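You operate a simulated robot arm through the tools that you are given. There is no shell and no other tool. Be economical: measure what you need, move in short steps, check, and stop when the job is done.

Carry out the task below with a simulated robot arm. There is one attempt and no reset: what you move stays moved.

## Task
Square the blue-topped block on the glued strip and cure it under the round weight.
Fine: draw the squaring shoe back first; watch till the glue line has turned; then the weight goes back. Set down upright: round weight.

The check looks at the end state, three seconds after you hand in, the way a careful person would. Anything else that was tipped, shoved, dropped, spilled or broken makes it a failure.

## Robot
A 6-joint arm with a fingered hand, hanging from a carriage that runs on a gantry, over the field with the corners [-2578, -238], [22, -238], [22, 1042], [-2578, 1042] (x, y) and turns from -6.283 to 5.725 rad about z. Base frame: it is fixed where the carriage stands at the start and does not move with it; the origin is on the floor, on the carriage's upright axis, x ahead of it, y to its left, z up; the surface under the hand at the start is at about z = 860. Readings come in mm, rad, newtons and seconds.
With the tool pointing down near the work surface it reaches from about 100 to 700 mm from the robot's upright axis, wherever it stands. Its first joint turns from -2.897 to 2.897 rad. Places, roughly: blue-topped block (4x4x3 cm) [700, 0, 900]; green-topped block (4x4x3 cm) [0, -500, 1200]; lever clamp [500, -300, 1000]; orange-topped block (4x4x3 cm) [0, -100, 500]; small blue-ended strip (11x4x2 cm) [600, -200, 900]; small green-ended strip (11x4x2 cm) [100, -500, 1200]; small orange-ended strip (11x4x2 cm) [100, -100, 500]; squaring shoe [600, -100, 900]. Payload 4 kg.
The TCP is the grasp point between the finger pads, 30 mm short of the fingertips. In the tool frame z runs along the fingers and y along their closing line. Largest opening 104 mm; the body of the gripper starts 35 mm behind the TCP. The gripper is a hand of 5 fingers: y runs from the thumb to the fingers, the wrist lies at [-15, -113, -190] in the tool frame, and closing takes about 1.5 s.
Orientation is that of the tool frame in the base frame, as a unit quaternion [w, x, y, z]. With the fingers straight down and the wrist toward the robot, the tool's x, y and z point along [0, 1, 0], [1, 0, 0] and [0, 0, -1] of the base frame.

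## Interface
- The arm moves only by the tool move_arm. Its argument "motion" is a list of rows, each a list of 7 numbers: the shift along the tool's x, y, z in units of 150 mm (1.0 is 150 mm), then the turn, a rotation vector about the tool's x, y, z in units of 90 degrees (1.0 is 90 degrees), then the gripper command, from -1 (shut) to 1 (fully open), values between in proportion. In form: [[x, y, z, rx, ry, rz, gripper], ...]. A call has 1 to 12 rows; each row is the pose to reach, as a shift and turn from the pose commanded when the call began, along the tool's axes at that moment. A call with a number of a shift or a turn outside -1 to 1 is refused whole. Rows are played at 5 a second. More than 50 mm and 0.15 rad between two rows, or a gripper value outside its range, and nothing of the call is played. A pose out of reach is approached as far as the arm can. The call stops where the force on the tool passes 40 N (or 10 N more than at its start, if that is more) or the arm is blocked; 0.2 s more then pass. The fingers move at their own pace (about 45 mm/s each) and stop on an object; they squeeze with about 22 N. The grip force told is the motor's: it shows also when the fingers shut on nothing. Time passes only in rows, and 0.2 s behind the last, so rows that repeat a pose let the fingers close. It gives the time, the measured TCP pose, the force on the tool (base axes), the opening and the grip force at its end, in the units of the frame above (readings bear some noise), with the torque about the TCP (base axes, N m) and any sound that the robot's microphone picked up.
- Cameras (640 x 400 px; columns grow to the right, rows downward): "scene" is now at [211, -60.3, 1695.4]; the picture's right is [-0.98, -0.18, 0.00], its down [-0.16, 0.89, -0.43] and it looks along [0.08, -0.42, -0.90] (base axes); focal length 283 px, centre (320, 200). "wrist" rides on the gripper at [60, -83, -120] in the tool frame; the picture's right is [-0.79, 0.29, -0.54], its down [-0.56, -0.71, 0.44] and it looks along [-0.26, 0.65, 0.72] (tool axes); focal length 234 px, centre (320, 200). There is no depth. A picture from a camera that has moved, and an enlarged one, comes with that camera's place and axes in the base frame and with its lens.
- grab_frame(camera): a new picture of that camera. No time passes.
- move_column(by): slides the trunk up (or, below 0, down) by that many mm; the arm and the scene camera ride with it, the base frame stays. It gives what a move gives, with no picture.
- roll_base(legs): drives the robot by 1 to 6 legs, each [ahead, left, turn to the left] in mm, mm and rad, along the robot's own axes; the way and the turn of a leg run together, so that a leg with both is an arc; at most 1500 mm and 3.142 rad a leg. The arm and the cameras ride along, it lands a little off, and it stops where it bumps. It keeps to its track: a leg is cut to what the track allows. It gives what a move gives.
- hand_shape(shape): the hand has 5 fingers and takes this shape, open, in about a second: jaw (thumb against the fingers, like two jaws); tri (thumb and two fingers); tip (a fingertip pinch); poke (one finger out to press); point (the index stretched); flat (the hand flat); cup (the hand cupped); fist (a fist). The gripper value then closes the fingers along that shape, each until it touches; the sizes above hold for jaw. It gives what a move gives, with no picture.
- turn_head(pan, tilt): turns the head with the scene camera to pan (to the left, within 2.705 rad either way) and tilt (down, from -0.506 to 1.204), counted from straight ahead of the robot. It gives what a move gives.
- inspect(camera, box): a new picture of the part [left, top, right, bottom] of that camera's present view, enlarged. No time passes.
- sign_off(): hands the job in; it is judged then, once.

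Work in short steps. Places have to be worked out from the pictures, the camera data and where the tool is seen: move nearer, look again, correct. Check each grasp and each placing, and mend what went wrong. You have 120 turns and 90 pictures in all, those below and enlarged ones among them. Open the gripper and draw the arm clear of the work before you hand the job in, unless the task says otherwise; then end with one line.

The tools are called by a JSON object that holds its "fn" and its "kwargs". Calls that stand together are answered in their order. move_arm: Moves the arm, as the interface text tells. Its arguments: {"type":"object","properties":{"motion":{"type":"array"}},"required":["motion"]} The other tools are called the same way: move_column (by) slides the trunk up or down; hand_shape (shape) gives the hand a shape; roll_base (legs) drives the base; turn_head (pan, tilt) turns the head that bears the scene camera; grab_frame (camera) takes a picture; inspect (camera, box) takes an enlarged picture of a part of a camera's view; sign_off () hands the job in.

At the start:

```text
clock: 0.0
eef_pos: [510.2, -167.5, 1186.8]
ee_rot: [0.0, 0.707, 0.707, -0.001]
wrist_force: [0.7, -0.1, -0.3]
ft_torque: [0.0, -0.02, -0.03]
opening: 104.0
gripper_force: 0.1
shape: jaw
trunk travel left (down, up): [-425.0, 173.0]
robot x, y, heading: [6.3, 1.0, -0.0]
head pan, tilt: [-1.391, 1.126]
```

scene: 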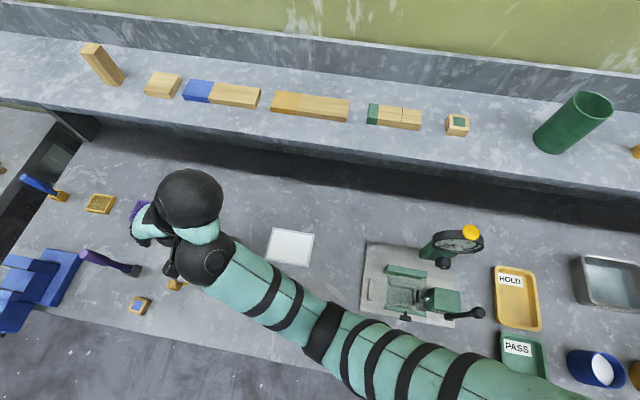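
wrist: 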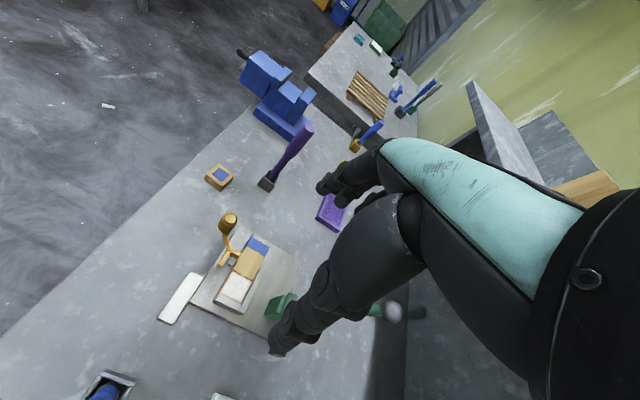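

The wrist picture shows the jig with the blue-ended strip, the glue patch and a small blue-topped block. I enlarge both views to find the shoe and the round weight.

{"fn": "inspect", "kwargs": {"camera": "wrist", "box": [140, 120, 440, 400]}}

{"fn": "inspect", "kwargs": {"camera": "scene", "box": [0, 150, 320, 350]}}

{"fn": "inspect", "kwargs": {"camera": "scene", "box": [340, 200, 640, 400]}}

```text
1.43 times, centred on (290, 260) of wrist
camera zoom: at [427.7, -106.9, 1305.2], right [0.29, -0.79, 0.54], down [-0.71, -0.56, -0.44], along [0.65, -0.26, -0.72], focal length 334 px, centre (363, 114)
```

zoom: 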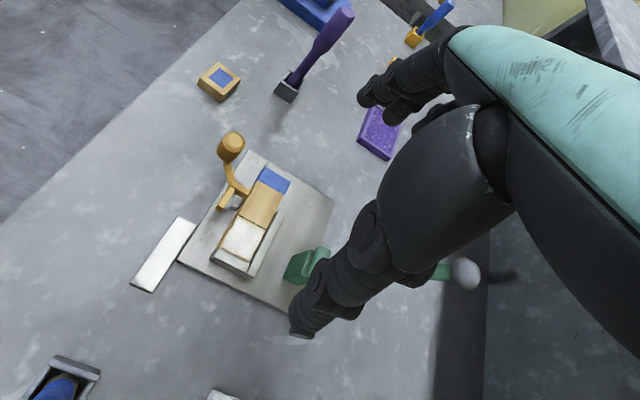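

```text
2.00 times, centred on (160, 250) of scene
camera zoom: at [211.0, -60.3, 1695.4], right [-0.98, -0.18, 0.0], down [-0.16, 0.89, -0.43], along [0.08, -0.42, -0.9], focal length 565 px, centre (640, 100)
```

zoom: 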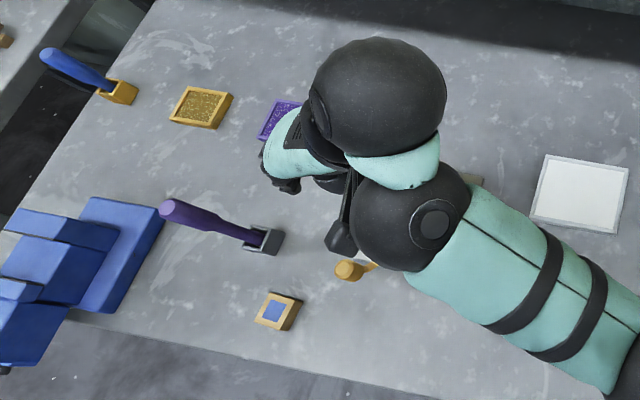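

```text
2.00 times, centred on (490, 300) of scene
camera zoom: at [211.0, -60.3, 1695.4], right [-0.98, -0.18, 0.0], down [-0.16, 0.89, -0.43], along [0.08, -0.42, -0.9], focal length 565 px, centre (-20, 0)
```

zoom: 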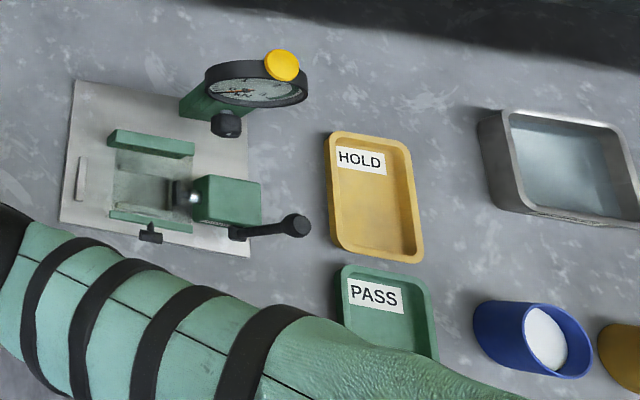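

The arm hides the jig from the scene camera, and I haven't found the round weight yet. I'll turn the head toward the jig and lift the hand back a little.

{"fn": "turn_head", "kwargs": {"pan": -0.4, "tilt": 1.0}}

{"fn": "grab_frame", "kwargs": {"camera": "scene"}}

```text
clock: 1.3
eef_pos: [510.0, -166.8, 1186.2]
ee_rot: [0.0, 0.707, 0.707, -0.001]
wrist_force: [1.0, -0.1, 0.5]
ft_torque: [0.0, -0.01, -0.01]
opening: 103.4
gripper_force: 0.1
shape: jaw
trunk travel left (down, up): [-425.0, 173.0]
robot x, y, heading: [-1.3, -0.0, 0.001]
head pan, tilt: [-0.4, 1.0]
```

```text
84 pictures are left
camera scene: at [264.1, -27.1, 1703.6], right [-0.39, -0.92, 0.0], down [-0.78, 0.33, -0.54], along [0.5, -0.21, -0.84], focal length 283 px, centre (320, 200)
```

scene: 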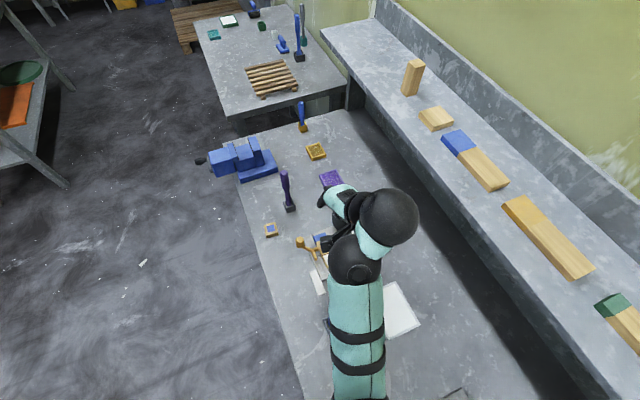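

The arm still covers the jig, so I draw the hand back 150 mm and to the right, keeping its height.

{"fn": "move_arm", "kwargs": {"motion": [[-0.22, -0.22, 0, 0, 0, 0, 1], [-0.44, -0.44, 0, 0, 0, 0, 1], [-0.66, -0.66, 0, 0, 0, 0, 1], [-0.88, -0.88, 0, 0, 0, 0, 1], [-1, -1, 0, 0, 0, 0, 1]]}}

{"fn": "grab_frame", "kwargs": {"camera": "wrist"}}

{"fn": "grab_frame", "kwargs": {"camera": "scene"}}

```text
clock: 1.7
eef_pos: [487.8, -193.1, 1188.5]
ee_rot: [0.001, 0.714, 0.7, 0.003]
wrist_force: [23.6, 4.8, 5.5]
ft_torque: [-0.26, 3.54, -1.86]
opening: 104.0
gripper_force: 0.1
shape: jaw
trunk travel left (down, up): [-425.0, 173.0]
robot x, y, heading: [0.2, 0.6, -0.001]
head pan, tilt: [-0.4, 1.0]
stopped in row 1: the force on the tool passed its limit at 141 N (the readings are from after the stop); the commanded pose is now the measured one
```

```text
83 pictures are left
camera wrist: at [405.3, -132.0, 1306.6], right [0.27, -0.8, 0.54], down [-0.71, -0.54, -0.44], along [0.65, -0.27, -0.71], focal length 234 px, centre (320, 200)
```

wrist: 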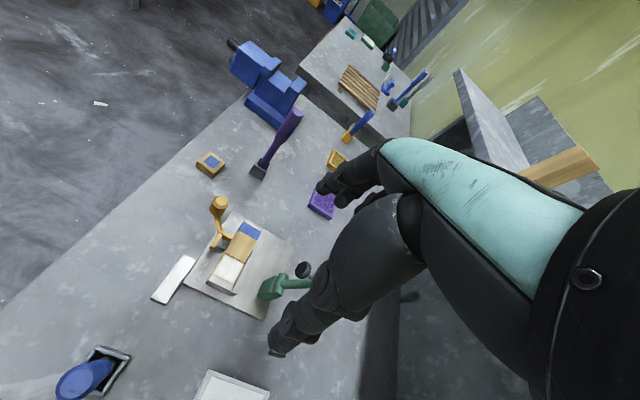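

```text
82 pictures are left
camera scene: at [264.5, -26.6, 1703.7], right [-0.39, -0.92, 0.0], down [-0.77, 0.33, -0.54], along [0.5, -0.21, -0.84], focal length 283 px, centre (320, 200)
```

scene: 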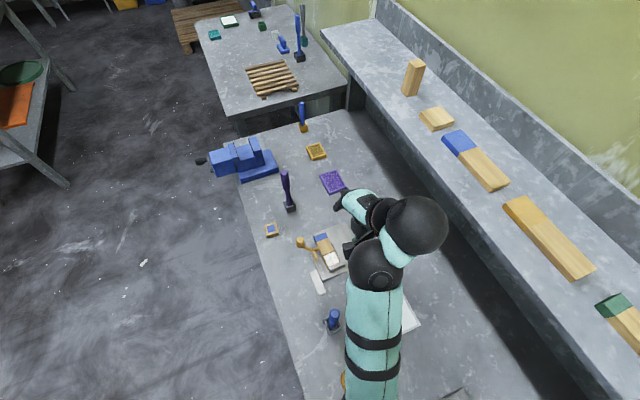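

The force spiked as the quick move started, and I see nothing touching in free space, so it may just be inertia. I'll try a gentle small move to check.

{"fn": "move_arm", "kwargs": {"motion": [[0, -0.02, 0, 0, 0, 0, 1], [0, -0.06, 0, 0, 0, 0, 1], [0, -0.12, 0, 0, 0, 0, 1], [0, -0.2, 0, 0, 0, 0, 1], [0, -0.28, 0, 0, 0, 0, 1], [0, -0.36, 0, 0, 0, 0, 1], [0, -0.44, 0, 0, 0, 0, 1], [0, -0.5, 0, 0, 0, 0, 1], [0, -0.54, 0, 0, 0, 0, 1], [0, -0.55, 0, 0, 0, 0, 1]]}}

```text
clock: 2.1
eef_pos: [486.5, -195.8, 1187.7]
ee_rot: [0.002, 0.716, 0.698, 0.004]
wrist_force: [9.4, 3.6, 2.7]
ft_torque: [-0.23, 1.57, -0.95]
opening: 103.9
gripper_force: 0.1
shape: jaw
trunk travel left (down, up): [-425.0, 173.0]
robot x, y, heading: [0.5, -1.0, -0.002]
head pan, tilt: [-0.4, 1.0]
stopped in row 1: the force on the tool passed its limit at 45 N (the readings are from after the stop); the commanded pose is now the measured one
```

The force may not have settled yet. I hold still for a moment and read again.

{"fn": "move_arm", "kwargs": {"motion": [[0, 0, 0, 0, 0, 0, 1], [0, 0, 0, 0, 0, 0, 1], [0, 0, 0, 0, 0, 0, 1], [0, 0, 0, 0, 0, 0, 1]]}}

{"fn": "inspect", "kwargs": {"camera": "scene", "box": [240, 140, 480, 400]}}

```text
clock: 3.1
eef_pos: [486.5, -196.2, 1188.2]
ee_rot: [0.002, 0.716, 0.698, 0.005]
wrist_force: [20.8, 6.2, 2.9]
ft_torque: [-0.65, 3.24, -2.14]
opening: 103.7
gripper_force: 0.0
shape: jaw
trunk travel left (down, up): [-425.0, 173.0]
robot x, y, heading: [-2.8, 2.3, -0.001]
head pan, tilt: [-0.4, 1.0]
```

```text
1.54 times, centred on (360, 270) of scene
camera zoom: at [264.2, -27.0, 1703.6], right [-0.39, -0.92, 0.0], down [-0.78, 0.33, -0.54], along [0.5, -0.21, -0.84], focal length 435 px, centre (258, 92)
```

zoom: 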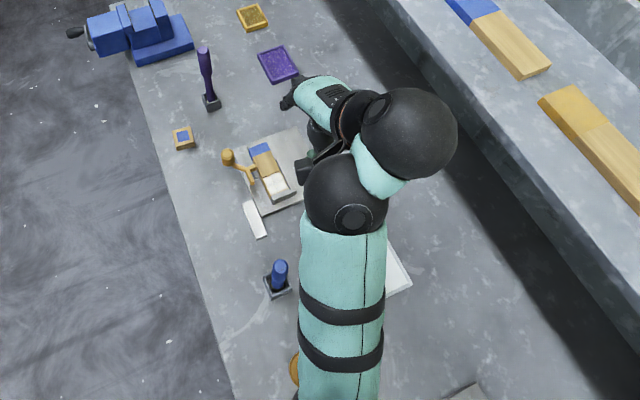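

A steady push along +x, about 150 mm above the TCP, means the hand is touching the arm's own ball joint. I move gently back forward to +x to relieve it.

{"fn": "move_arm", "kwargs": {"motion": [[0, 0.03, 0, 0, 0, 0, 1], [0.02, 0.08, 0, 0, 0, 0, 1], [0.06, 0.15, 0, 0, 0, 0, 1], [0.1, 0.22, 0, 0, 0, 0, 1], [0.14, 0.26, 0, 0, 0, 0, 1], [0.16, 0.28, 0, 0, 0, 0, 1]]}}

```text
clock: 4.5
eef_pos: [527.6, -173.5, 1187.5]
ee_rot: [0.002, 0.715, 0.699, 0.003]
wrist_force: [0.6, -0.7, 0.1]
ft_torque: [-0.02, 0.04, -0.03]
opening: 104.0
gripper_force: 0.0
shape: jaw
trunk travel left (down, up): [-425.0, 173.0]
robot x, y, heading: [0.0, -0.7, 0.0]
head pan, tilt: [-0.4, 1.0]
```

Free again. I roll the carriage back 350 mm so both cameras see the jig unobstructed.

{"fn": "roll_base", "kwargs": {"legs": [[-350, 0, 0]]}}

{"fn": "grab_frame", "kwargs": {"camera": "scene"}}

{"fn": "grab_frame", "kwargs": {"camera": "wrist"}}

```text
clock: 6.8
eef_pos: [173.6, -171.9, 1189.1]
ee_rot: [0.003, 0.715, 0.7, 0.003]
wrist_force: [-0.4, -0.6, 0.0]
ft_torque: [0.04, -0.02, -0.01]
opening: 103.8
gripper_force: 0.0
shape: jaw
trunk travel left (down, up): [-425.0, 173.0]
robot x, y, heading: [-355.5, -0.1, 0.004]
head pan, tilt: [-0.4, 1.0]
```

```text
80 pictures are left
camera scene: at [-92.2, -26.8, 1703.6], right [-0.39, -0.92, 0.0], down [-0.78, 0.33, -0.54], along [0.5, -0.21, -0.84], focal length 283 px, centre (320, 200)
```

scene: 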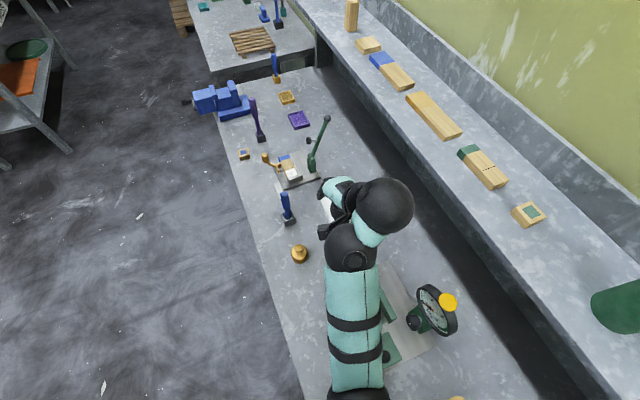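

```text
79 pictures are left
camera wrist: at [90.3, -109.6, 1307.2], right [0.27, -0.8, 0.54], down [-0.71, -0.54, -0.44], along [0.65, -0.27, -0.71], focal length 234 px, centre (320, 200)
```

wrist: 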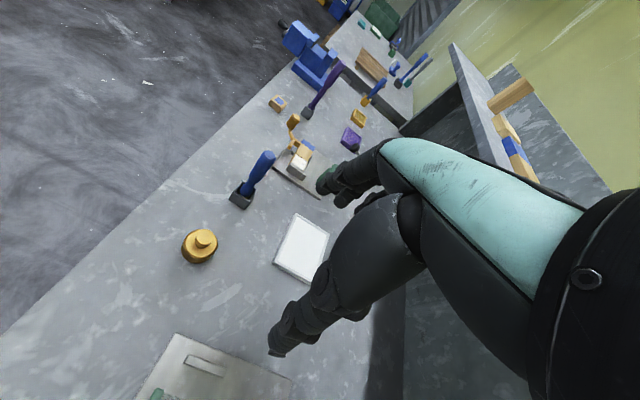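

The brass knobbed disc in the wrist view looks like the round weight, at about [244, -92]. I zoom on it and on the jig.

{"fn": "inspect", "kwargs": {"camera": "scene", "box": [220, 70, 380, 270]}}

{"fn": "inspect", "kwargs": {"camera": "wrist", "box": [170, 80, 370, 280]}}

```text
2.00 times, centred on (300, 170) of scene
camera zoom: at [-92.2, -26.8, 1703.6], right [-0.39, -0.92, 0.0], down [-0.78, 0.33, -0.54], along [0.5, -0.21, -0.84], focal length 565 px, centre (360, 260)
```

zoom: 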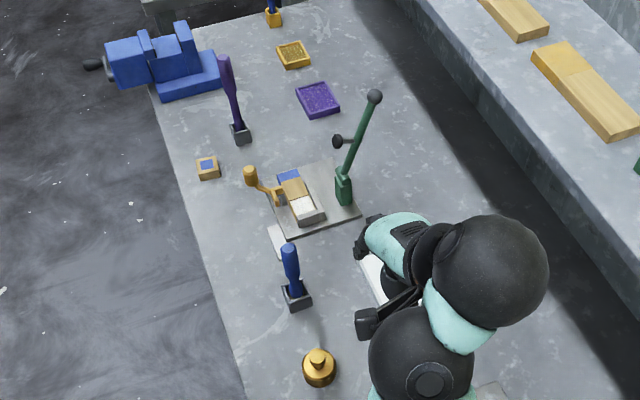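

```text
2.00 times, centred on (270, 180) of wrist
camera zoom: at [90.3, -109.6, 1307.2], right [0.27, -0.8, 0.54], down [-0.71, -0.54, -0.44], along [0.65, -0.27, -0.71], focal length 468 px, centre (420, 240)
```

zoom: 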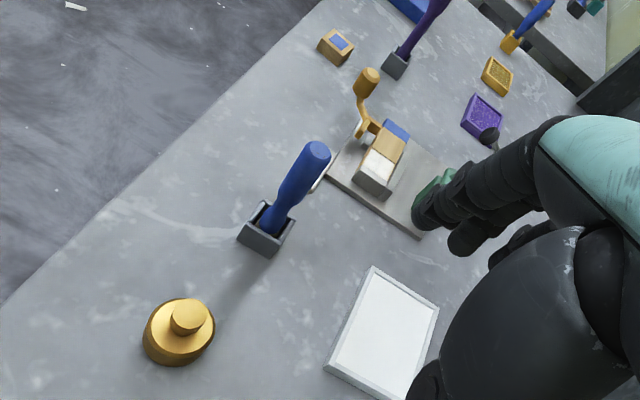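

The glue patch is near [538, -177], with the strip running along x and the blue end at about x=614. The block sits at about [696, -42]. I roll 170 mm forward to look at the jig from close.

{"fn": "roll_base", "kwargs": {"legs": [[170, 60, 0]]}}

{"fn": "inspect", "kwargs": {"camera": "wrist", "box": [210, 90, 410, 240]}}

{"fn": "inspect", "kwargs": {"camera": "scene", "box": [240, 140, 380, 260]}}

```text
clock: 8.3
eef_pos: [345.4, -110.0, 1187.7]
ee_rot: [0.002, 0.714, 0.7, 0.004]
wrist_force: [0.3, -0.2, 0.1]
ft_torque: [-0.01, -0.02, -0.03]
opening: 103.9
gripper_force: 0.0
shape: jaw
trunk travel left (down, up): [-425.0, 173.0]
robot x, y, heading: [-181.8, 59.7, 0.002]
head pan, tilt: [-0.4, 1.0]
```

```text
2.67 times, centred on (310, 165) of wrist
camera zoom: at [262.5, -47.3, 1307.1], right [0.27, -0.8, 0.54], down [-0.71, -0.54, -0.44], along [0.65, -0.27, -0.71], focal length 624 px, centre (347, 293)
```

zoom: 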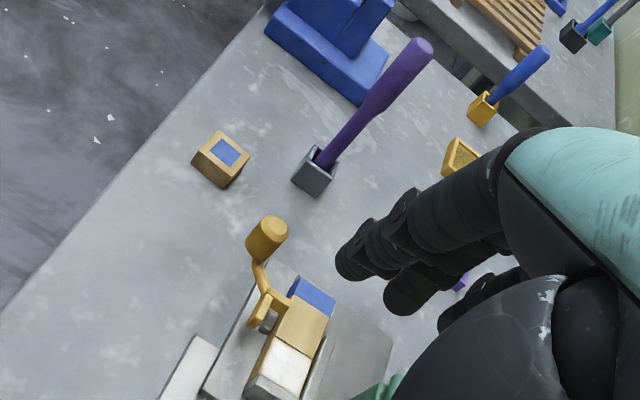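

```text
3.33 times, centred on (310, 200) of scene
camera zoom: at [80.0, 35.2, 1703.6], right [-0.39, -0.92, 0.0], down [-0.78, 0.32, -0.54], along [0.5, -0.21, -0.84], focal length 942 px, centre (353, 200)
```

zoom: 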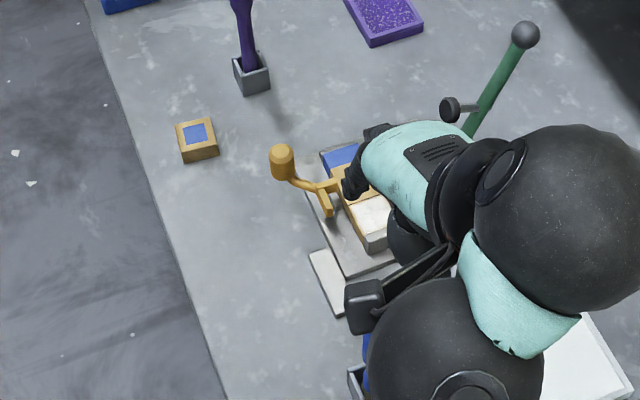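

I roll another 130 mm forward so the wrist camera looks down on the jig more steeply.

{"fn": "roll_base", "kwargs": {"legs": [[130, 0, 0]]}}

{"fn": "inspect", "kwargs": {"camera": "wrist", "box": [190, 180, 370, 340]}}

```text
clock: 9.6
eef_pos: [476.4, -108.0, 1188.8]
ee_rot: [0.003, 0.715, 0.7, 0.004]
wrist_force: [0.2, -0.4, 0.9]
ft_torque: [0.0, 0.03, 0.0]
opening: 103.7
gripper_force: 0.1
shape: jaw
trunk travel left (down, up): [-425.0, 173.0]
robot x, y, heading: [-57.2, 65.8, 0.004]
head pan, tilt: [-0.4, 1.0]
```

```text
2.50 times, centred on (280, 260) of wrist
camera zoom: at [392.6, -46.6, 1307.0], right [0.27, -0.8, 0.54], down [-0.71, -0.54, -0.44], along [0.65, -0.27, -0.71], focal length 585 px, centre (420, 50)
```

zoom: 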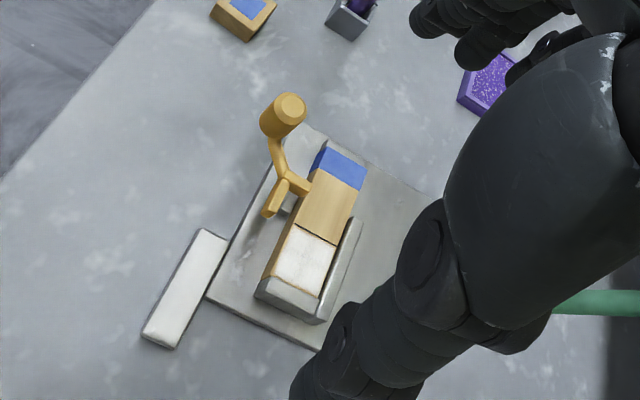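

The strip lies in a nest with a fence on its -y side and at its -x end, and the orange shoe is on the +y side. I lower the trunk 120 mm for a better look at the shoe and the heights.

{"fn": "move_column", "kwargs": {"by": -120}}

{"fn": "grab_frame", "kwargs": {"camera": "wrist"}}

```text
clock: 11.1
eef_pos: [476.5, -107.9, 1070.1]
ee_rot: [0.003, 0.714, 0.7, 0.003]
wrist_force: [0.2, -0.5, -0.6]
ft_torque: [0.0, -0.04, 0.03]
opening: 103.7
gripper_force: 0.0
shape: jaw
trunk travel left (down, up): [-305.0, 293.0]
robot x, y, heading: [-55.2, 61.3, 0.004]
head pan, tilt: [-0.4, 1.0]
```

```text
73 pictures are left
camera wrist: at [392.8, -46.6, 1187.1], right [0.27, -0.8, 0.54], down [-0.71, -0.54, -0.44], along [0.65, -0.27, -0.71], focal length 234 px, centre (320, 200)
```

wrist: 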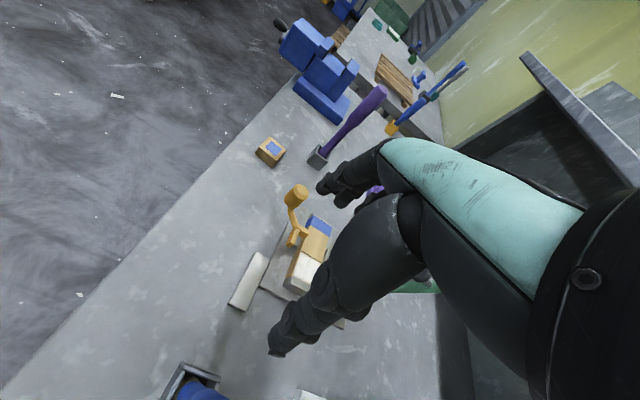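

I zoom on the jig from here.

{"fn": "inspect", "kwargs": {"camera": "wrist", "box": [220, 175, 350, 335]}}

{"fn": "inspect", "kwargs": {"camera": "scene", "box": [240, 100, 400, 260]}}

```text
2.50 times, centred on (285, 255) of wrist
camera zoom: at [392.8, -46.6, 1187.1], right [0.27, -0.8, 0.54], down [-0.71, -0.54, -0.44], along [0.65, -0.27, -0.71], focal length 585 px, centre (408, 62)
```

zoom: 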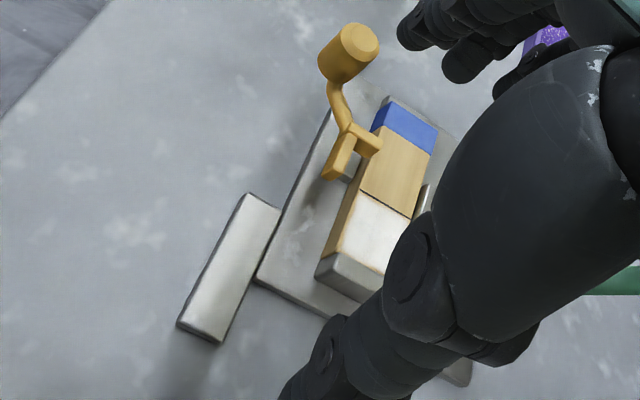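

```text
2.50 times, centred on (320, 180) of scene
camera zoom: at [210.2, 35.8, 1583.6], right [-0.39, -0.92, 0.0], down [-0.78, 0.32, -0.54], along [0.5, -0.21, -0.84], focal length 707 px, centre (320, 250)
```

zoom: 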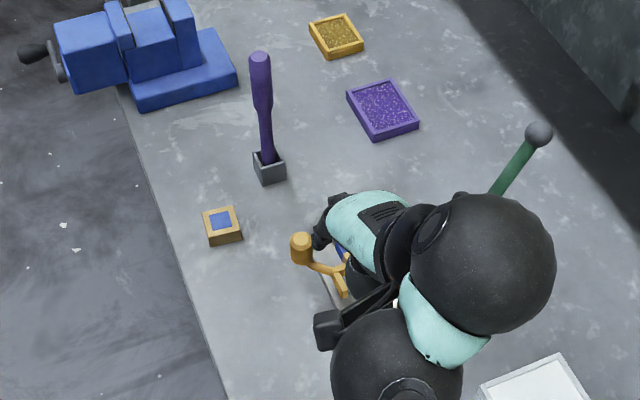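

Triangulating: strip top is z≈890, glue patch centre about [540, -179], shoe inner corner about [578, -140], shoe knob about [621, -110, 927]. First I go over the blue-topped block: roll to the track's end, then reach out.

{"fn": "roll_base", "kwargs": {"legs": [[74, -60, 0]]}}

{"fn": "move_arm", "kwargs": {"motion": [[0.15, 0.1, 0, 0, 0, 0, 1], [0.3, 0.25, 0, 0, 0, 0, 1], [0.45, 0.4, 0, 0, 0, 0, 1], [0.6, 0.55, 0, 0, 0, 0, 1], [0.7, 0.7, 0, 0, 0, 0, 1], [0.76, 0.8, 0, 0, 0, 0, 1], [0.8, 0.85, 0, 0, 0, 0, 1]]}}

{"fn": "grab_frame", "kwargs": {"camera": "wrist"}}

```text
clock: 12.2
eef_pos: [548.6, -169.2, 1070.0]
ee_rot: [0.003, 0.713, 0.701, 0.004]
wrist_force: [-0.1, -0.1, 0.2]
ft_torque: [0.05, 0.01, 0.01]
opening: 104.0
gripper_force: 0.0
shape: jaw
trunk travel left (down, up): [-305.0, 293.0]
robot x, y, heading: [17.7, 0.7, 0.002]
head pan, tilt: [-0.4, 1.0]
```

```text
clock: 13.8
eef_pos: [678.5, -52.5, 1069.6]
ee_rot: [0.003, 0.714, 0.7, 0.004]
wrist_force: [-0.3, -0.1, -0.4]
ft_torque: [0.02, 0.0, -0.03]
opening: 103.8
gripper_force: 0.1
shape: jaw
trunk travel left (down, up): [-305.0, 293.0]
robot x, y, heading: [21.0, 3.5, 0.003]
head pan, tilt: [-0.4, 1.0]
```

```text
70 pictures are left
camera wrist: at [595.6, 10.9, 1187.6], right [0.27, -0.79, 0.54], down [-0.71, -0.54, -0.44], along [0.65, -0.27, -0.71], focal length 234 px, centre (320, 200)
```

wrist: 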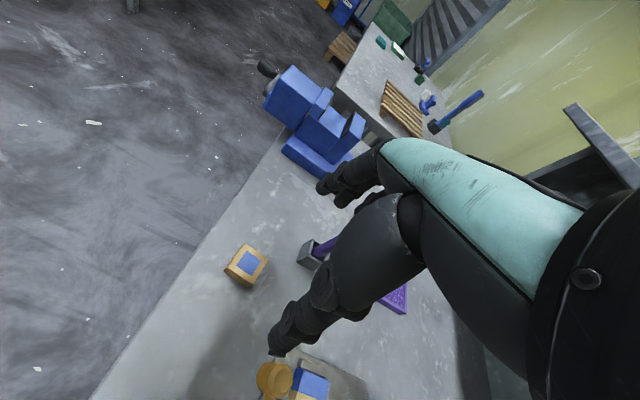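

Block top centre looks to be at about [710, -42, 890]. I zoom in for its yaw and the exact corners.

{"fn": "inspect", "kwargs": {"camera": "wrist", "box": [205, 230, 295, 300]}}

```text
5.71 times, centred on (250, 265) of wrist
camera zoom: at [595.6, 10.9, 1187.6], right [0.27, -0.79, 0.54], down [-0.71, -0.54, -0.44], along [0.65, -0.27, -0.71], focal length 1338 px, centre (720, -171)
```

zoom: 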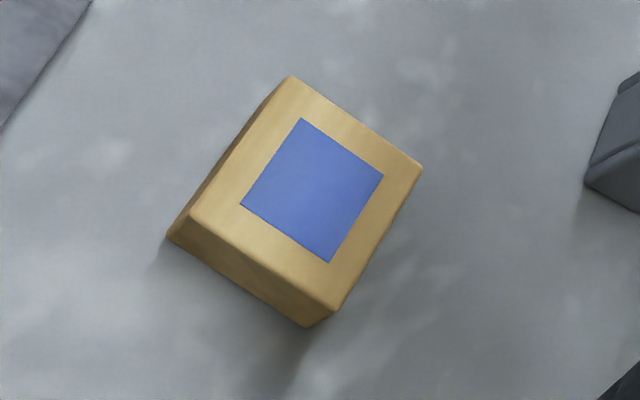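

The block centre is about [709, -42], turned about -0.106 rad. I align the hand over it (turn +0.086 rad about the tool z) and go partway down.

{"fn": "move_arm", "kwargs": {"motion": [[0.04, 0.1, 0, 0, 0, 0.02, 1], [0.077, 0.2, 0.05, 0, 0, 0.055, 1], [0.077, 0.2, 0.2, 0, 0, 0.055, 1], [0.077, 0.2, 0.4, 0, 0, 0.055, 1], [0.077, 0.2, 0.6, 0, 0, 0.055, 1], [0.077, 0.2, 0.75, 0, 0, 0.055, 1], [0.077, 0.2, 0.8, 0, 0, 0.055, 1]]}}

{"fn": "grab_frame", "kwargs": {"camera": "wrist"}}

```text
clock: 15.4
eef_pos: [709.2, -40.1, 950.0]
ee_rot: [0.001, 0.743, 0.669, 0.004]
wrist_force: [-0.3, -0.5, -1.0]
ft_torque: [0.02, 0.01, 0.02]
opening: 103.8
gripper_force: 0.2
shape: jaw
trunk travel left (down, up): [-305.0, 293.0]
robot x, y, heading: [20.9, 0.7, 0.011]
head pan, tilt: [-0.4, 1.0]
```

```text
68 pictures are left
camera wrist: at [632.5, 28.8, 1068.7], right [0.2, -0.82, 0.54], down [-0.76, -0.48, -0.44], along [0.62, -0.32, -0.71], focal length 234 px, centre (320, 200)
```

wrist: 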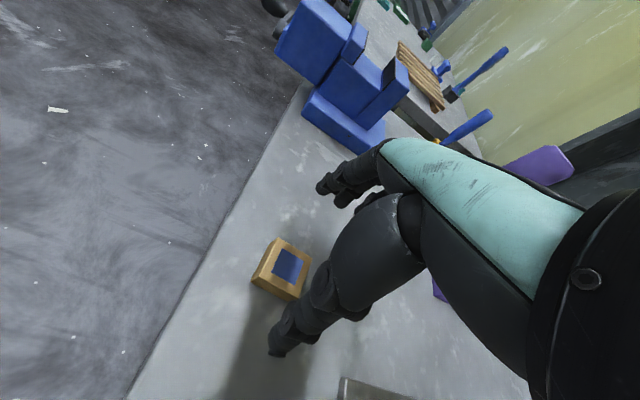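

The hand sits around the block. I descend to TCP z≈898 with the fingers open.

{"fn": "move_arm", "kwargs": {"motion": [[0, 0, 0.1, 0, 0, 0, 1], [0, 0, 0.2, 0, 0, 0, 1], [0, 0, 0.28, 0, 0, 0, 1], [0, 0, 0.345, 0, 0, 0, 1]]}}

{"fn": "grab_frame", "kwargs": {"camera": "wrist"}}

```text
clock: 16.4
eef_pos: [710.1, -39.7, 897.8]
ee_rot: [0.003, 0.743, 0.669, 0.004]
wrist_force: [0.5, -0.5, 0.1]
ft_torque: [-0.04, -0.04, -0.02]
opening: 104.0
gripper_force: 0.1
shape: jaw
trunk travel left (down, up): [-305.0, 293.0]
robot x, y, heading: [22.3, 0.0, 0.001]
head pan, tilt: [-0.4, 1.0]
```

```text
67 pictures are left
camera wrist: at [632.9, 28.9, 1016.7], right [0.2, -0.82, 0.54], down [-0.76, -0.48, -0.44], along [0.62, -0.32, -0.71], focal length 234 px, centre (320, 200)
```

wrist: 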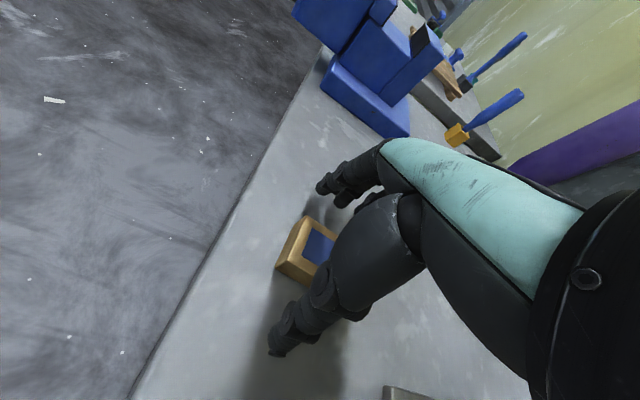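

Alignment is good: the block sits where the pads meet. I close on it.

{"fn": "move_arm", "kwargs": {"motion": [[0, 0, 0, 0, 0, 0, 0.5], [0, 0, 0, 0, 0, 0, 0], [0, 0, 0, 0, 0, 0, -0.5], [0, 0, 0, 0, 0, 0, -1], [0, 0, 0, 0, 0, 0, -1], [0, 0, 0, 0, 0, 0, -1], [0, 0, 0, 0, 0, 0, -1], [0, 0, 0, 0, 0, 0, -1], [0, 0, 0, 0, 0, 0, -1]]}}

{"fn": "inspect", "kwargs": {"camera": "wrist", "box": [230, 160, 410, 360]}}

```text
clock: 18.4
eef_pos: [709.5, -40.6, 899.2]
ee_rot: [0.001, 0.744, 0.669, 0.005]
wrist_force: [-0.8, -0.4, -0.1]
ft_torque: [-0.02, -0.02, -0.03]
opening: 35.1
gripper_force: 21.5
shape: jaw
trunk travel left (down, up): [-305.0, 293.0]
robot x, y, heading: [18.3, 4.0, 0.005]
head pan, tilt: [-0.4, 1.0]
```

```text
2.00 times, centred on (320, 260) of wrist
camera zoom: at [633.0, 28.9, 1017.0], right [0.2, -0.82, 0.54], down [-0.76, -0.48, -0.44], along [0.62, -0.32, -0.71], focal length 468 px, centre (320, 80)
```

zoom: 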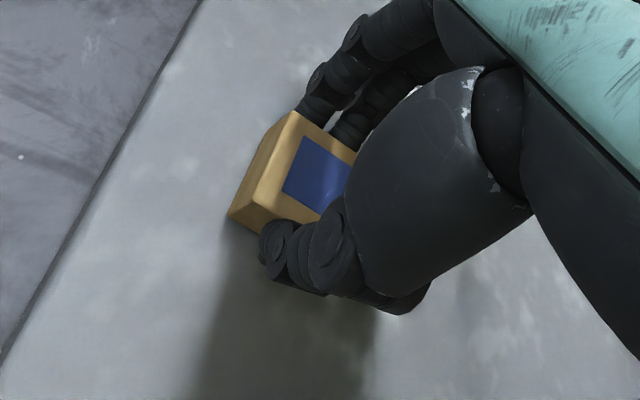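

Gripped at 35 mm with 21 N. I lift gently.

{"fn": "move_arm", "kwargs": {"motion": [[0, 0, -0.05, 0, 0, 0, -1], [0, 0, -0.15, 0, 0, 0, -1], [0, 0, -0.3, 0, 0, 0, -1], [0, 0, -0.5, 0, 0, 0, -1], [0, 0, -0.68, 0, 0, 0, -1], [0, 0, -0.75, 0, 0, 0, -1]]}}

{"fn": "grab_frame", "kwargs": {"camera": "wrist"}}

```text
clock: 19.8
eef_pos: [708.4, -38.8, 1010.7]
ee_rot: [0.002, 0.743, 0.669, 0.005]
wrist_force: [0.1, -0.1, -0.7]
ft_torque: [0.01, 0.0, -0.01]
opening: 35.0
gripper_force: 22.4
shape: jaw
trunk travel left (down, up): [-305.0, 293.0]
robot x, y, heading: [21.9, 1.2, 0.007]
head pan, tilt: [-0.4, 1.0]
```

```text
65 pictures are left
camera wrist: at [631.2, 29.7, 1128.9], right [0.2, -0.82, 0.54], down [-0.76, -0.48, -0.44], along [0.62, -0.32, -0.71], focal length 234 px, centre (320, 200)
```

wrist: 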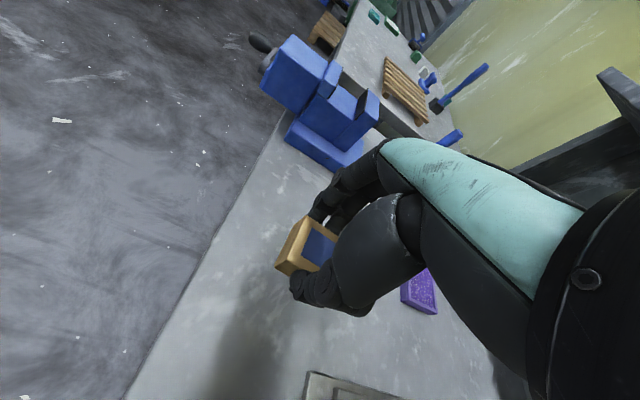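

The block is held squarely. Before moving on, I check the jig with the scene camera from here.

{"fn": "turn_head", "kwargs": {"pan": -0.7, "tilt": 1.0}}

{"fn": "grab_frame", "kwargs": {"camera": "scene"}}

```text
clock: 20.6
eef_pos: [708.8, -38.5, 1010.7]
ee_rot: [0.003, 0.744, 0.668, 0.005]
wrist_force: [-0.4, -0.3, 0.4]
ft_torque: [0.0, -0.03, 0.02]
opening: 35.1
gripper_force: 22.3
shape: jaw
trunk travel left (down, up): [-305.0, 293.0]
robot x, y, heading: [22.3, 0.1, 0.006]
head pan, tilt: [-0.7, 1.0]
```

```text
64 pictures are left
camera scene: at [272.8, -42.0, 1583.6], right [-0.64, -0.77, 0.0], down [-0.65, 0.54, -0.54], along [0.41, -0.35, -0.84], focal length 283 px, centre (320, 200)
```

scene: 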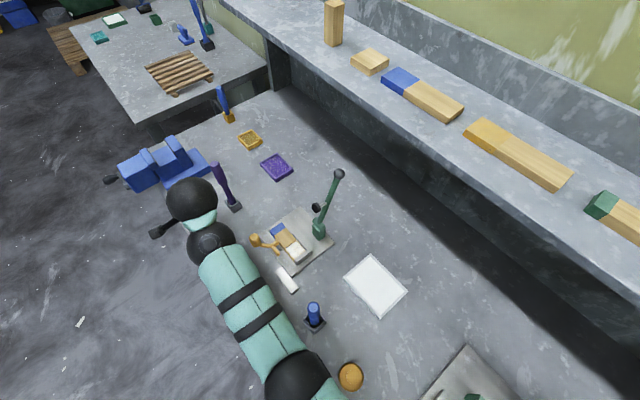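

Now the jig is in clear view from the scene camera. I zoom in on it and on the weight.

{"fn": "inspect", "kwargs": {"camera": "scene", "box": [240, 195, 350, 285]}}

{"fn": "inspect", "kwargs": {"camera": "scene", "box": [290, 290, 410, 400]}}

```text
4.44 times, centred on (295, 240) of scene
camera zoom: at [272.8, -42.0, 1583.6], right [-0.64, -0.77, 0.0], down [-0.65, 0.54, -0.54], along [0.41, -0.35, -0.84], focal length 1256 px, centre (431, 22)
```

zoom: 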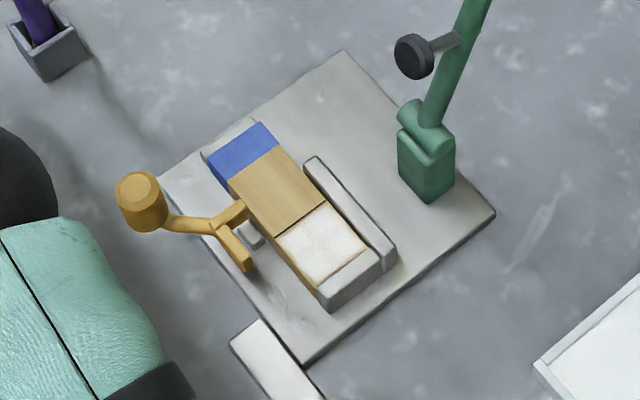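

```text
3.64 times, centred on (350, 345) of scene
camera zoom: at [272.8, -42.0, 1583.6], right [-0.64, -0.77, 0.0], down [-0.65, 0.54, -0.54], along [0.41, -0.35, -0.84], focal length 1028 px, centre (211, -327)
```

zoom: 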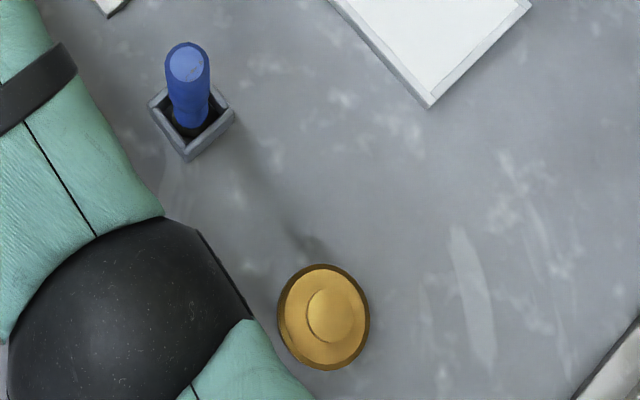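

The L-shaped shoe (two arms, apex near [576, -138]) sits ~20 mm back from where the block goes. I need the fence heights, so I zoom in more.

{"fn": "inspect", "kwargs": {"camera": "scene", "box": [270, 222, 340, 272]}}

{"fn": "inspect", "kwargs": {"camera": "scene", "box": [250, 215, 310, 265]}}

```text
8.00 times, centred on (305, 247) of scene
camera zoom: at [272.8, -42.0, 1583.6], right [-0.64, -0.77, 0.0], down [-0.65, 0.54, -0.54], along [0.41, -0.35, -0.84], focal length 2262 px, centre (440, -176)
```

zoom: 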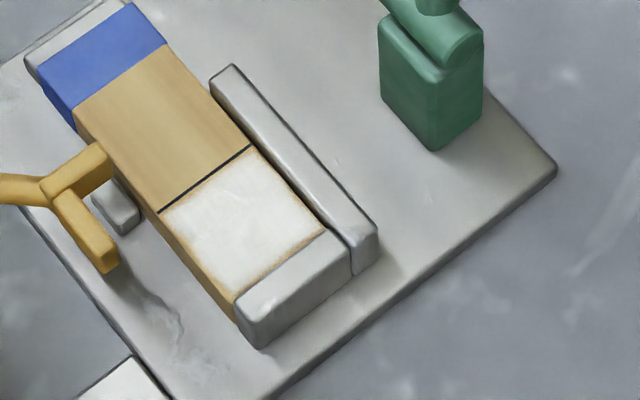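

```text
8.00 times, centred on (280, 240) of scene
camera zoom: at [272.8, -42.0, 1583.6], right [-0.64, -0.77, 0.0], down [-0.65, 0.54, -0.54], along [0.41, -0.35, -0.84], focal length 2262 px, centre (640, -120)
```

zoom: 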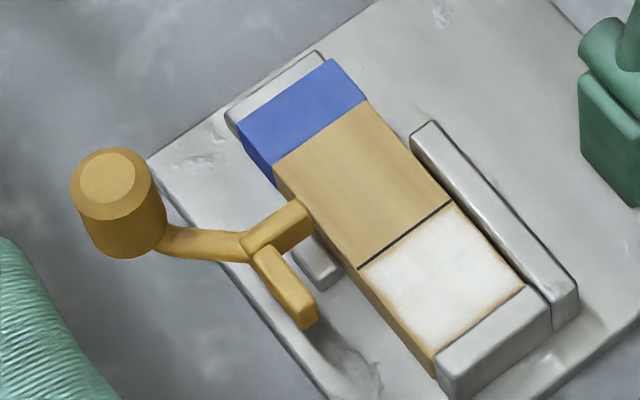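

The fences are only strip-high; the shoe's L defines square. The nearest finger would sit right beside the shoe's -y arm on placing, so I set the block down again and regrip with the hand shifted 12 mm in -y.

{"fn": "move_arm", "kwargs": {"motion": [[0, 0, 0.1, 0, 0, 0, -1], [0, 0, 0.3, 0, 0, 0, -1], [0, 0, 0.5, 0, 0, 0, -1], [0, 0, 0.65, 0, 0, 0, -1], [0, 0, 0.71, 0, 0, 0, -1], [0, 0, 0.735, 0, 0, 0, -1], [0, 0, 0.735, 0, 0, 0, 0], [0, 0, 0.735, 0, 0, 0, 0.3], [0, 0, 0.735, 0, 0, 0, 0.5], [0, 0, 0.735, 0, 0, 0, 0.5], [0, 0, 0.735, 0, 0, 0, 0.5]]}}

{"fn": "move_arm", "kwargs": {"motion": [[-0.04, 0, 0.005, 0, 0, 0, 0.5], [-0.085, 0, 0.01, 0, 0, 0, 0.5], [-0.085, 0, 0.01, 0, 0, 0, 0.2], [-0.085, 0, 0.01, 0, 0, 0, -0.4], [-0.085, 0, 0.01, 0, 0, 0, -1], [-0.085, 0, 0.01, 0, 0, 0, -1], [-0.085, 0, 0.01, 0, 0, 0, -1], [-0.085, 0, 0.01, 0, 0, 0, -1], [-0.085, 0, 0.01, 0, 0, 0, -1], [-0.085, 0, 0.01, 0, 0, 0, -1]]}}

{"fn": "inspect", "kwargs": {"camera": "wrist", "box": [230, 160, 410, 360]}}

```text
clock: 23.0
eef_pos: [711.4, -39.0, 900.5]
ee_rot: [0.002, 0.744, 0.668, 0.005]
wrist_force: [-0.3, 0.3, -0.4]
ft_torque: [-0.03, 0.0, -0.02]
opening: 77.7
gripper_force: 0.1
shape: jaw
trunk travel left (down, up): [-305.0, 293.0]
robot x, y, heading: [22.9, 1.5, 0.004]
head pan, tilt: [-0.7, 1.0]
```

```text
clock: 25.2
eef_pos: [708.8, -51.5, 898.9]
ee_rot: [0.002, 0.743, 0.669, 0.004]
wrist_force: [0.2, -0.1, -0.2]
ft_torque: [-0.02, 0.0, 0.01]
opening: 35.0
gripper_force: 21.8
shape: jaw
trunk travel left (down, up): [-305.0, 293.0]
robot x, y, heading: [22.4, 2.8, 0.005]
head pan, tilt: [-0.7, 1.0]
```

```text
2.00 times, centred on (320, 260) of wrist
camera zoom: at [632.0, 16.6, 1017.5], right [0.2, -0.82, 0.54], down [-0.76, -0.48, -0.44], along [0.62, -0.32, -0.71], focal length 468 px, centre (320, 80)
```

zoom: 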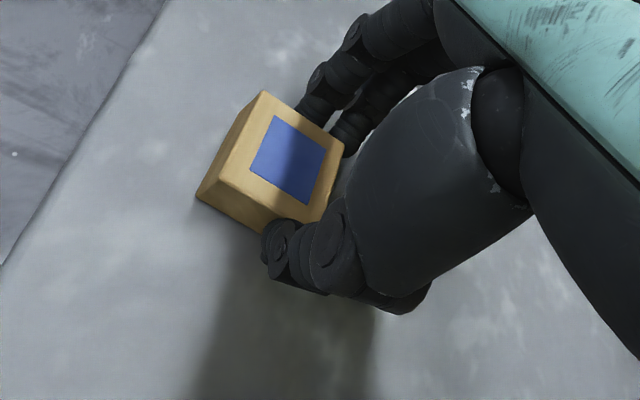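

The block is held, but triangulating the lever clamp puts its raised pad at about [519, -241, 1058], where my palm would be during placing. So I regrip with the hand tilted about 22° about its closing line, palm leaning to +y, to keep clear of the clamp.

{"fn": "move_arm", "kwargs": {"motion": [[0, 0, 0, 0, 0, 0, 0], [0, 0, 0, 0, 0, 0, 0.5], [0, 0, 0, 0, 0, 0, 0.5], [0, 0, 0, 0, 0, 0, 0.5], [0, 0, -0.1, 0, 0, 0, 0.5], [0.02, 0, -0.25, 0, 0, 0, 0.5], [0.04, 0, -0.3, 0, -0.08, 0, 0.5], [0.06, 0, -0.3, 0, -0.16, 0, 0.5], [0.097, 0, -0.3, 0, -0.244, 0, 0.5], [0.097, 0, -0.3, 0, -0.244, 0, 0.5]]}}

{"fn": "grab_frame", "kwargs": {"camera": "wrist"}}

{"fn": "grab_frame", "kwargs": {"camera": "scene"}}

```text
clock: 27.4
eef_pos: [711.1, -37.8, 944.4]
ee_rot: [0.131, 0.731, 0.656, -0.139]
wrist_force: [0.7, -0.5, 0.1]
ft_torque: [-0.04, 0.02, 0.02]
opening: 77.8
gripper_force: 0.0
shape: jaw
trunk travel left (down, up): [-305.0, 293.0]
robot x, y, heading: [19.0, 5.1, 0.002]
head pan, tilt: [-0.7, 1.0]
```

```text
58 pictures are left
camera wrist: at [638.2, 70.7, 1031.3], right [0.22, -0.56, 0.8], down [-0.77, -0.6, -0.2], along [0.59, -0.57, -0.56], focal length 234 px, centre (320, 200)
```

wrist: 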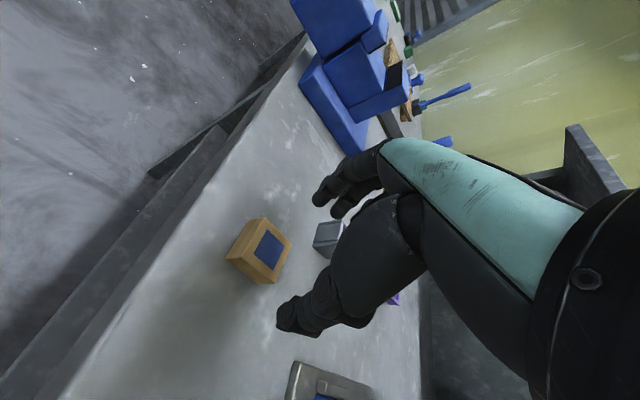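

```text
57 pictures are left
camera scene: at [272.8, -42.0, 1583.6], right [-0.64, -0.77, 0.0], down [-0.65, 0.54, -0.54], along [0.41, -0.35, -0.84], focal length 283 px, centre (320, 200)
```

scene: 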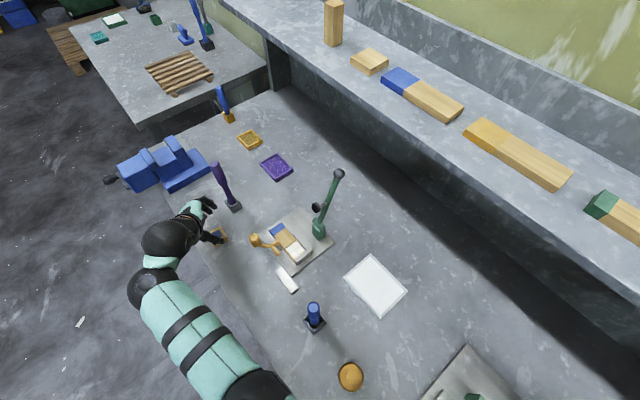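

The tilt works. I descend straight down 41 mm (in tilted tool axes) and close on the block.

{"fn": "move_arm", "kwargs": {"motion": [[0.03, 0, 0.08, 0, 0, 0, 0.5], [0.06, 0, 0.16, 0, 0, 0, 0.5], [0.1, 0, 0.25, 0, 0, 0, 0.5], [0.1, 0, 0.25, 0, 0, 0, 0], [0.1, 0, 0.25, 0, 0, 0, -0.5], [0.1, 0, 0.25, 0, 0, 0, -1], [0.1, 0, 0.25, 0, 0, 0, -1], [0.1, 0, 0.25, 0, 0, 0, -1], [0.1, 0, 0.25, 0, 0, 0, -1], [0.1, 0, 0.25, 0, 0, 0, -1]]}}

{"fn": "inspect", "kwargs": {"camera": "wrist", "box": [230, 160, 410, 360]}}

```text
clock: 29.6
eef_pos: [711.2, -36.5, 902.9]
ee_rot: [0.13, 0.731, 0.656, -0.137]
wrist_force: [-0.1, 0.1, 1.3]
ft_torque: [-0.03, 0.0, 0.0]
opening: 34.4
gripper_force: 21.9
shape: jaw
trunk travel left (down, up): [-305.0, 293.0]
robot x, y, heading: [18.6, 1.2, 0.0]
head pan, tilt: [-0.7, 1.0]
```

```text
2.00 times, centred on (320, 260) of wrist
camera zoom: at [638.2, 71.7, 990.2], right [0.22, -0.56, 0.8], down [-0.77, -0.6, -0.2], along [0.59, -0.57, -0.57], focal length 468 px, centre (320, 80)
```

zoom: 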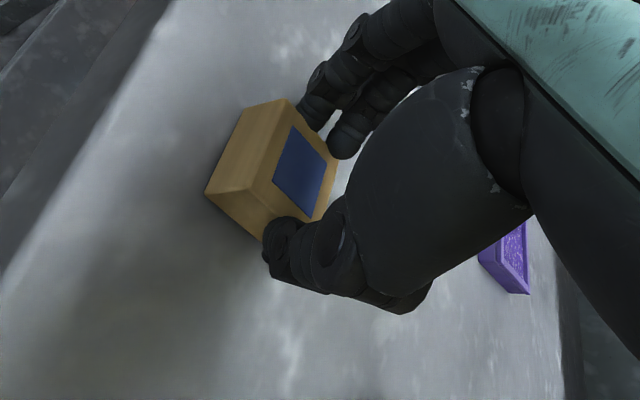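

Gripped at 34 mm. I lift straight up 110 mm.

{"fn": "move_arm", "kwargs": {"motion": [[-0.02, 0, -0.05, 0, 0, 0, -1], [-0.06, 0, -0.15, 0, 0, 0, -1], [-0.12, 0, -0.3, 0, 0, 0, -1], [-0.19, 0, -0.48, 0, 0, 0, -1], [-0.25, 0, -0.63, 0, 0, 0, -1], [-0.272, 0, -0.68, 0, 0, 0, -1]]}}

{"fn": "grab_frame", "kwargs": {"camera": "wrist"}}

```text
clock: 31.0
eef_pos: [709.1, -38.7, 1014.7]
ee_rot: [0.13, 0.73, 0.656, -0.138]
wrist_force: [-1.0, -0.5, -0.8]
ft_torque: [-0.01, 0.01, -0.02]
opening: 33.6
gripper_force: 22.4
shape: jaw
trunk travel left (down, up): [-305.0, 293.0]
robot x, y, heading: [19.8, 3.2, 0.005]
head pan, tilt: [-0.7, 1.0]
```

```text
55 pictures are left
camera wrist: at [636.6, 69.9, 1102.5], right [0.22, -0.56, 0.8], down [-0.77, -0.6, -0.2], along [0.59, -0.57, -0.57], focal length 234 px, centre (320, 200)
```

wrist: 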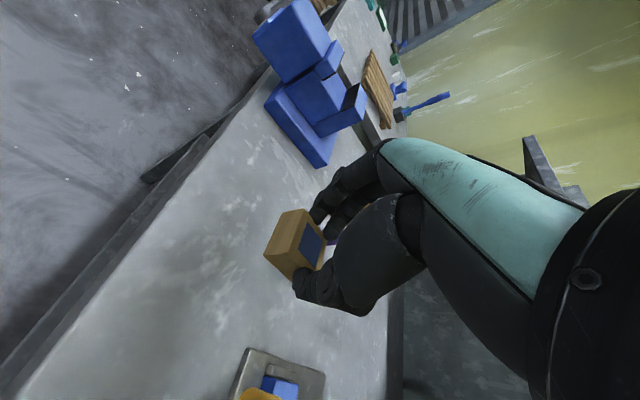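

Still held. I roll the carriage to bring the block over the jig at this height.

{"fn": "roll_base", "kwargs": {"legs": [[-167, -136, 0]]}}

{"fn": "grab_frame", "kwargs": {"camera": "wrist"}}

{"fn": "grab_frame", "kwargs": {"camera": "scene"}}

```text
clock: 32.7
eef_pos: [542.8, -175.1, 1015.6]
ee_rot: [0.129, 0.73, 0.656, -0.138]
wrist_force: [0.3, -0.3, -0.1]
ft_torque: [-0.02, 0.01, 0.01]
opening: 33.7
gripper_force: 22.2
shape: jaw
trunk travel left (down, up): [-305.0, 293.0]
robot x, y, heading: [-150.8, -133.3, 0.004]
head pan, tilt: [-0.7, 1.0]
```

```text
54 pictures are left
camera wrist: at [471.0, -67.1, 1102.2], right [0.22, -0.56, 0.8], down [-0.77, -0.6, -0.2], along [0.59, -0.57, -0.57], focal length 234 px, centre (320, 200)
```

wrist: 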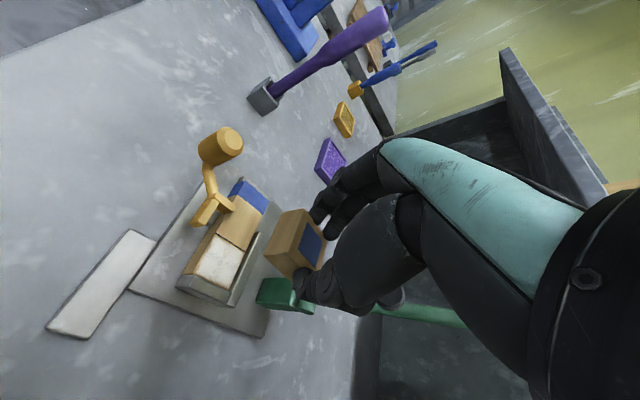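

```text
53 pictures are left
camera scene: at [107.2, -179.0, 1583.6], right [-0.64, -0.77, 0.0], down [-0.65, 0.54, -0.54], along [0.41, -0.35, -0.84], focal length 283 px, centre (320, 200)
```

scene: 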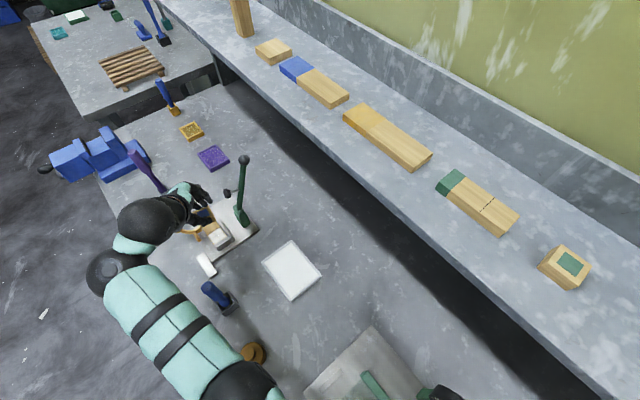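

Both cameras now see the jig and the held block. I zoom in to measure strip, shoe and block more exactly.

{"fn": "inspect", "kwargs": {"camera": "wrist", "box": [170, 170, 340, 310]}}

{"fn": "inspect", "kwargs": {"camera": "scene", "box": [150, 145, 270, 265]}}

```text
2.86 times, centred on (255, 240) of wrist
camera zoom: at [471.0, -67.1, 1102.2], right [0.22, -0.56, 0.8], down [-0.77, -0.6, -0.2], along [0.59, -0.57, -0.57], focal length 669 px, centre (506, 86)
```

zoom: 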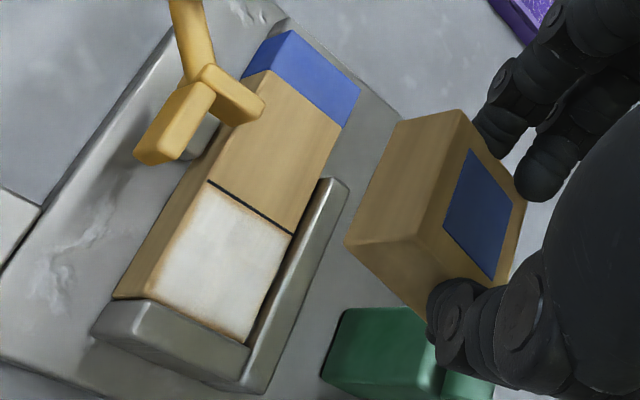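

```text
3.33 times, centred on (210, 205) of scene
camera zoom: at [107.2, -179.0, 1583.6], right [-0.64, -0.77, 0.0], down [-0.65, 0.54, -0.54], along [0.41, -0.35, -0.84], focal length 942 px, centre (687, 183)
```

zoom: 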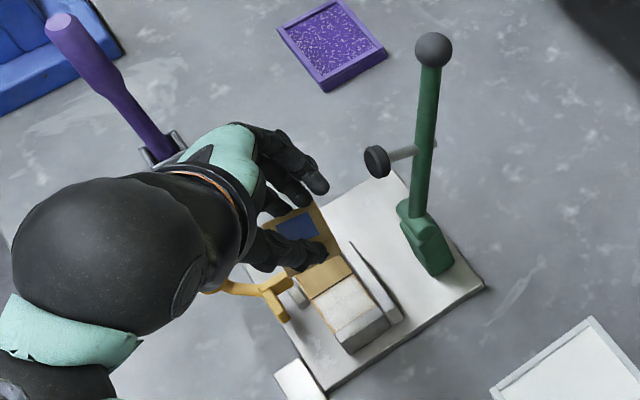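

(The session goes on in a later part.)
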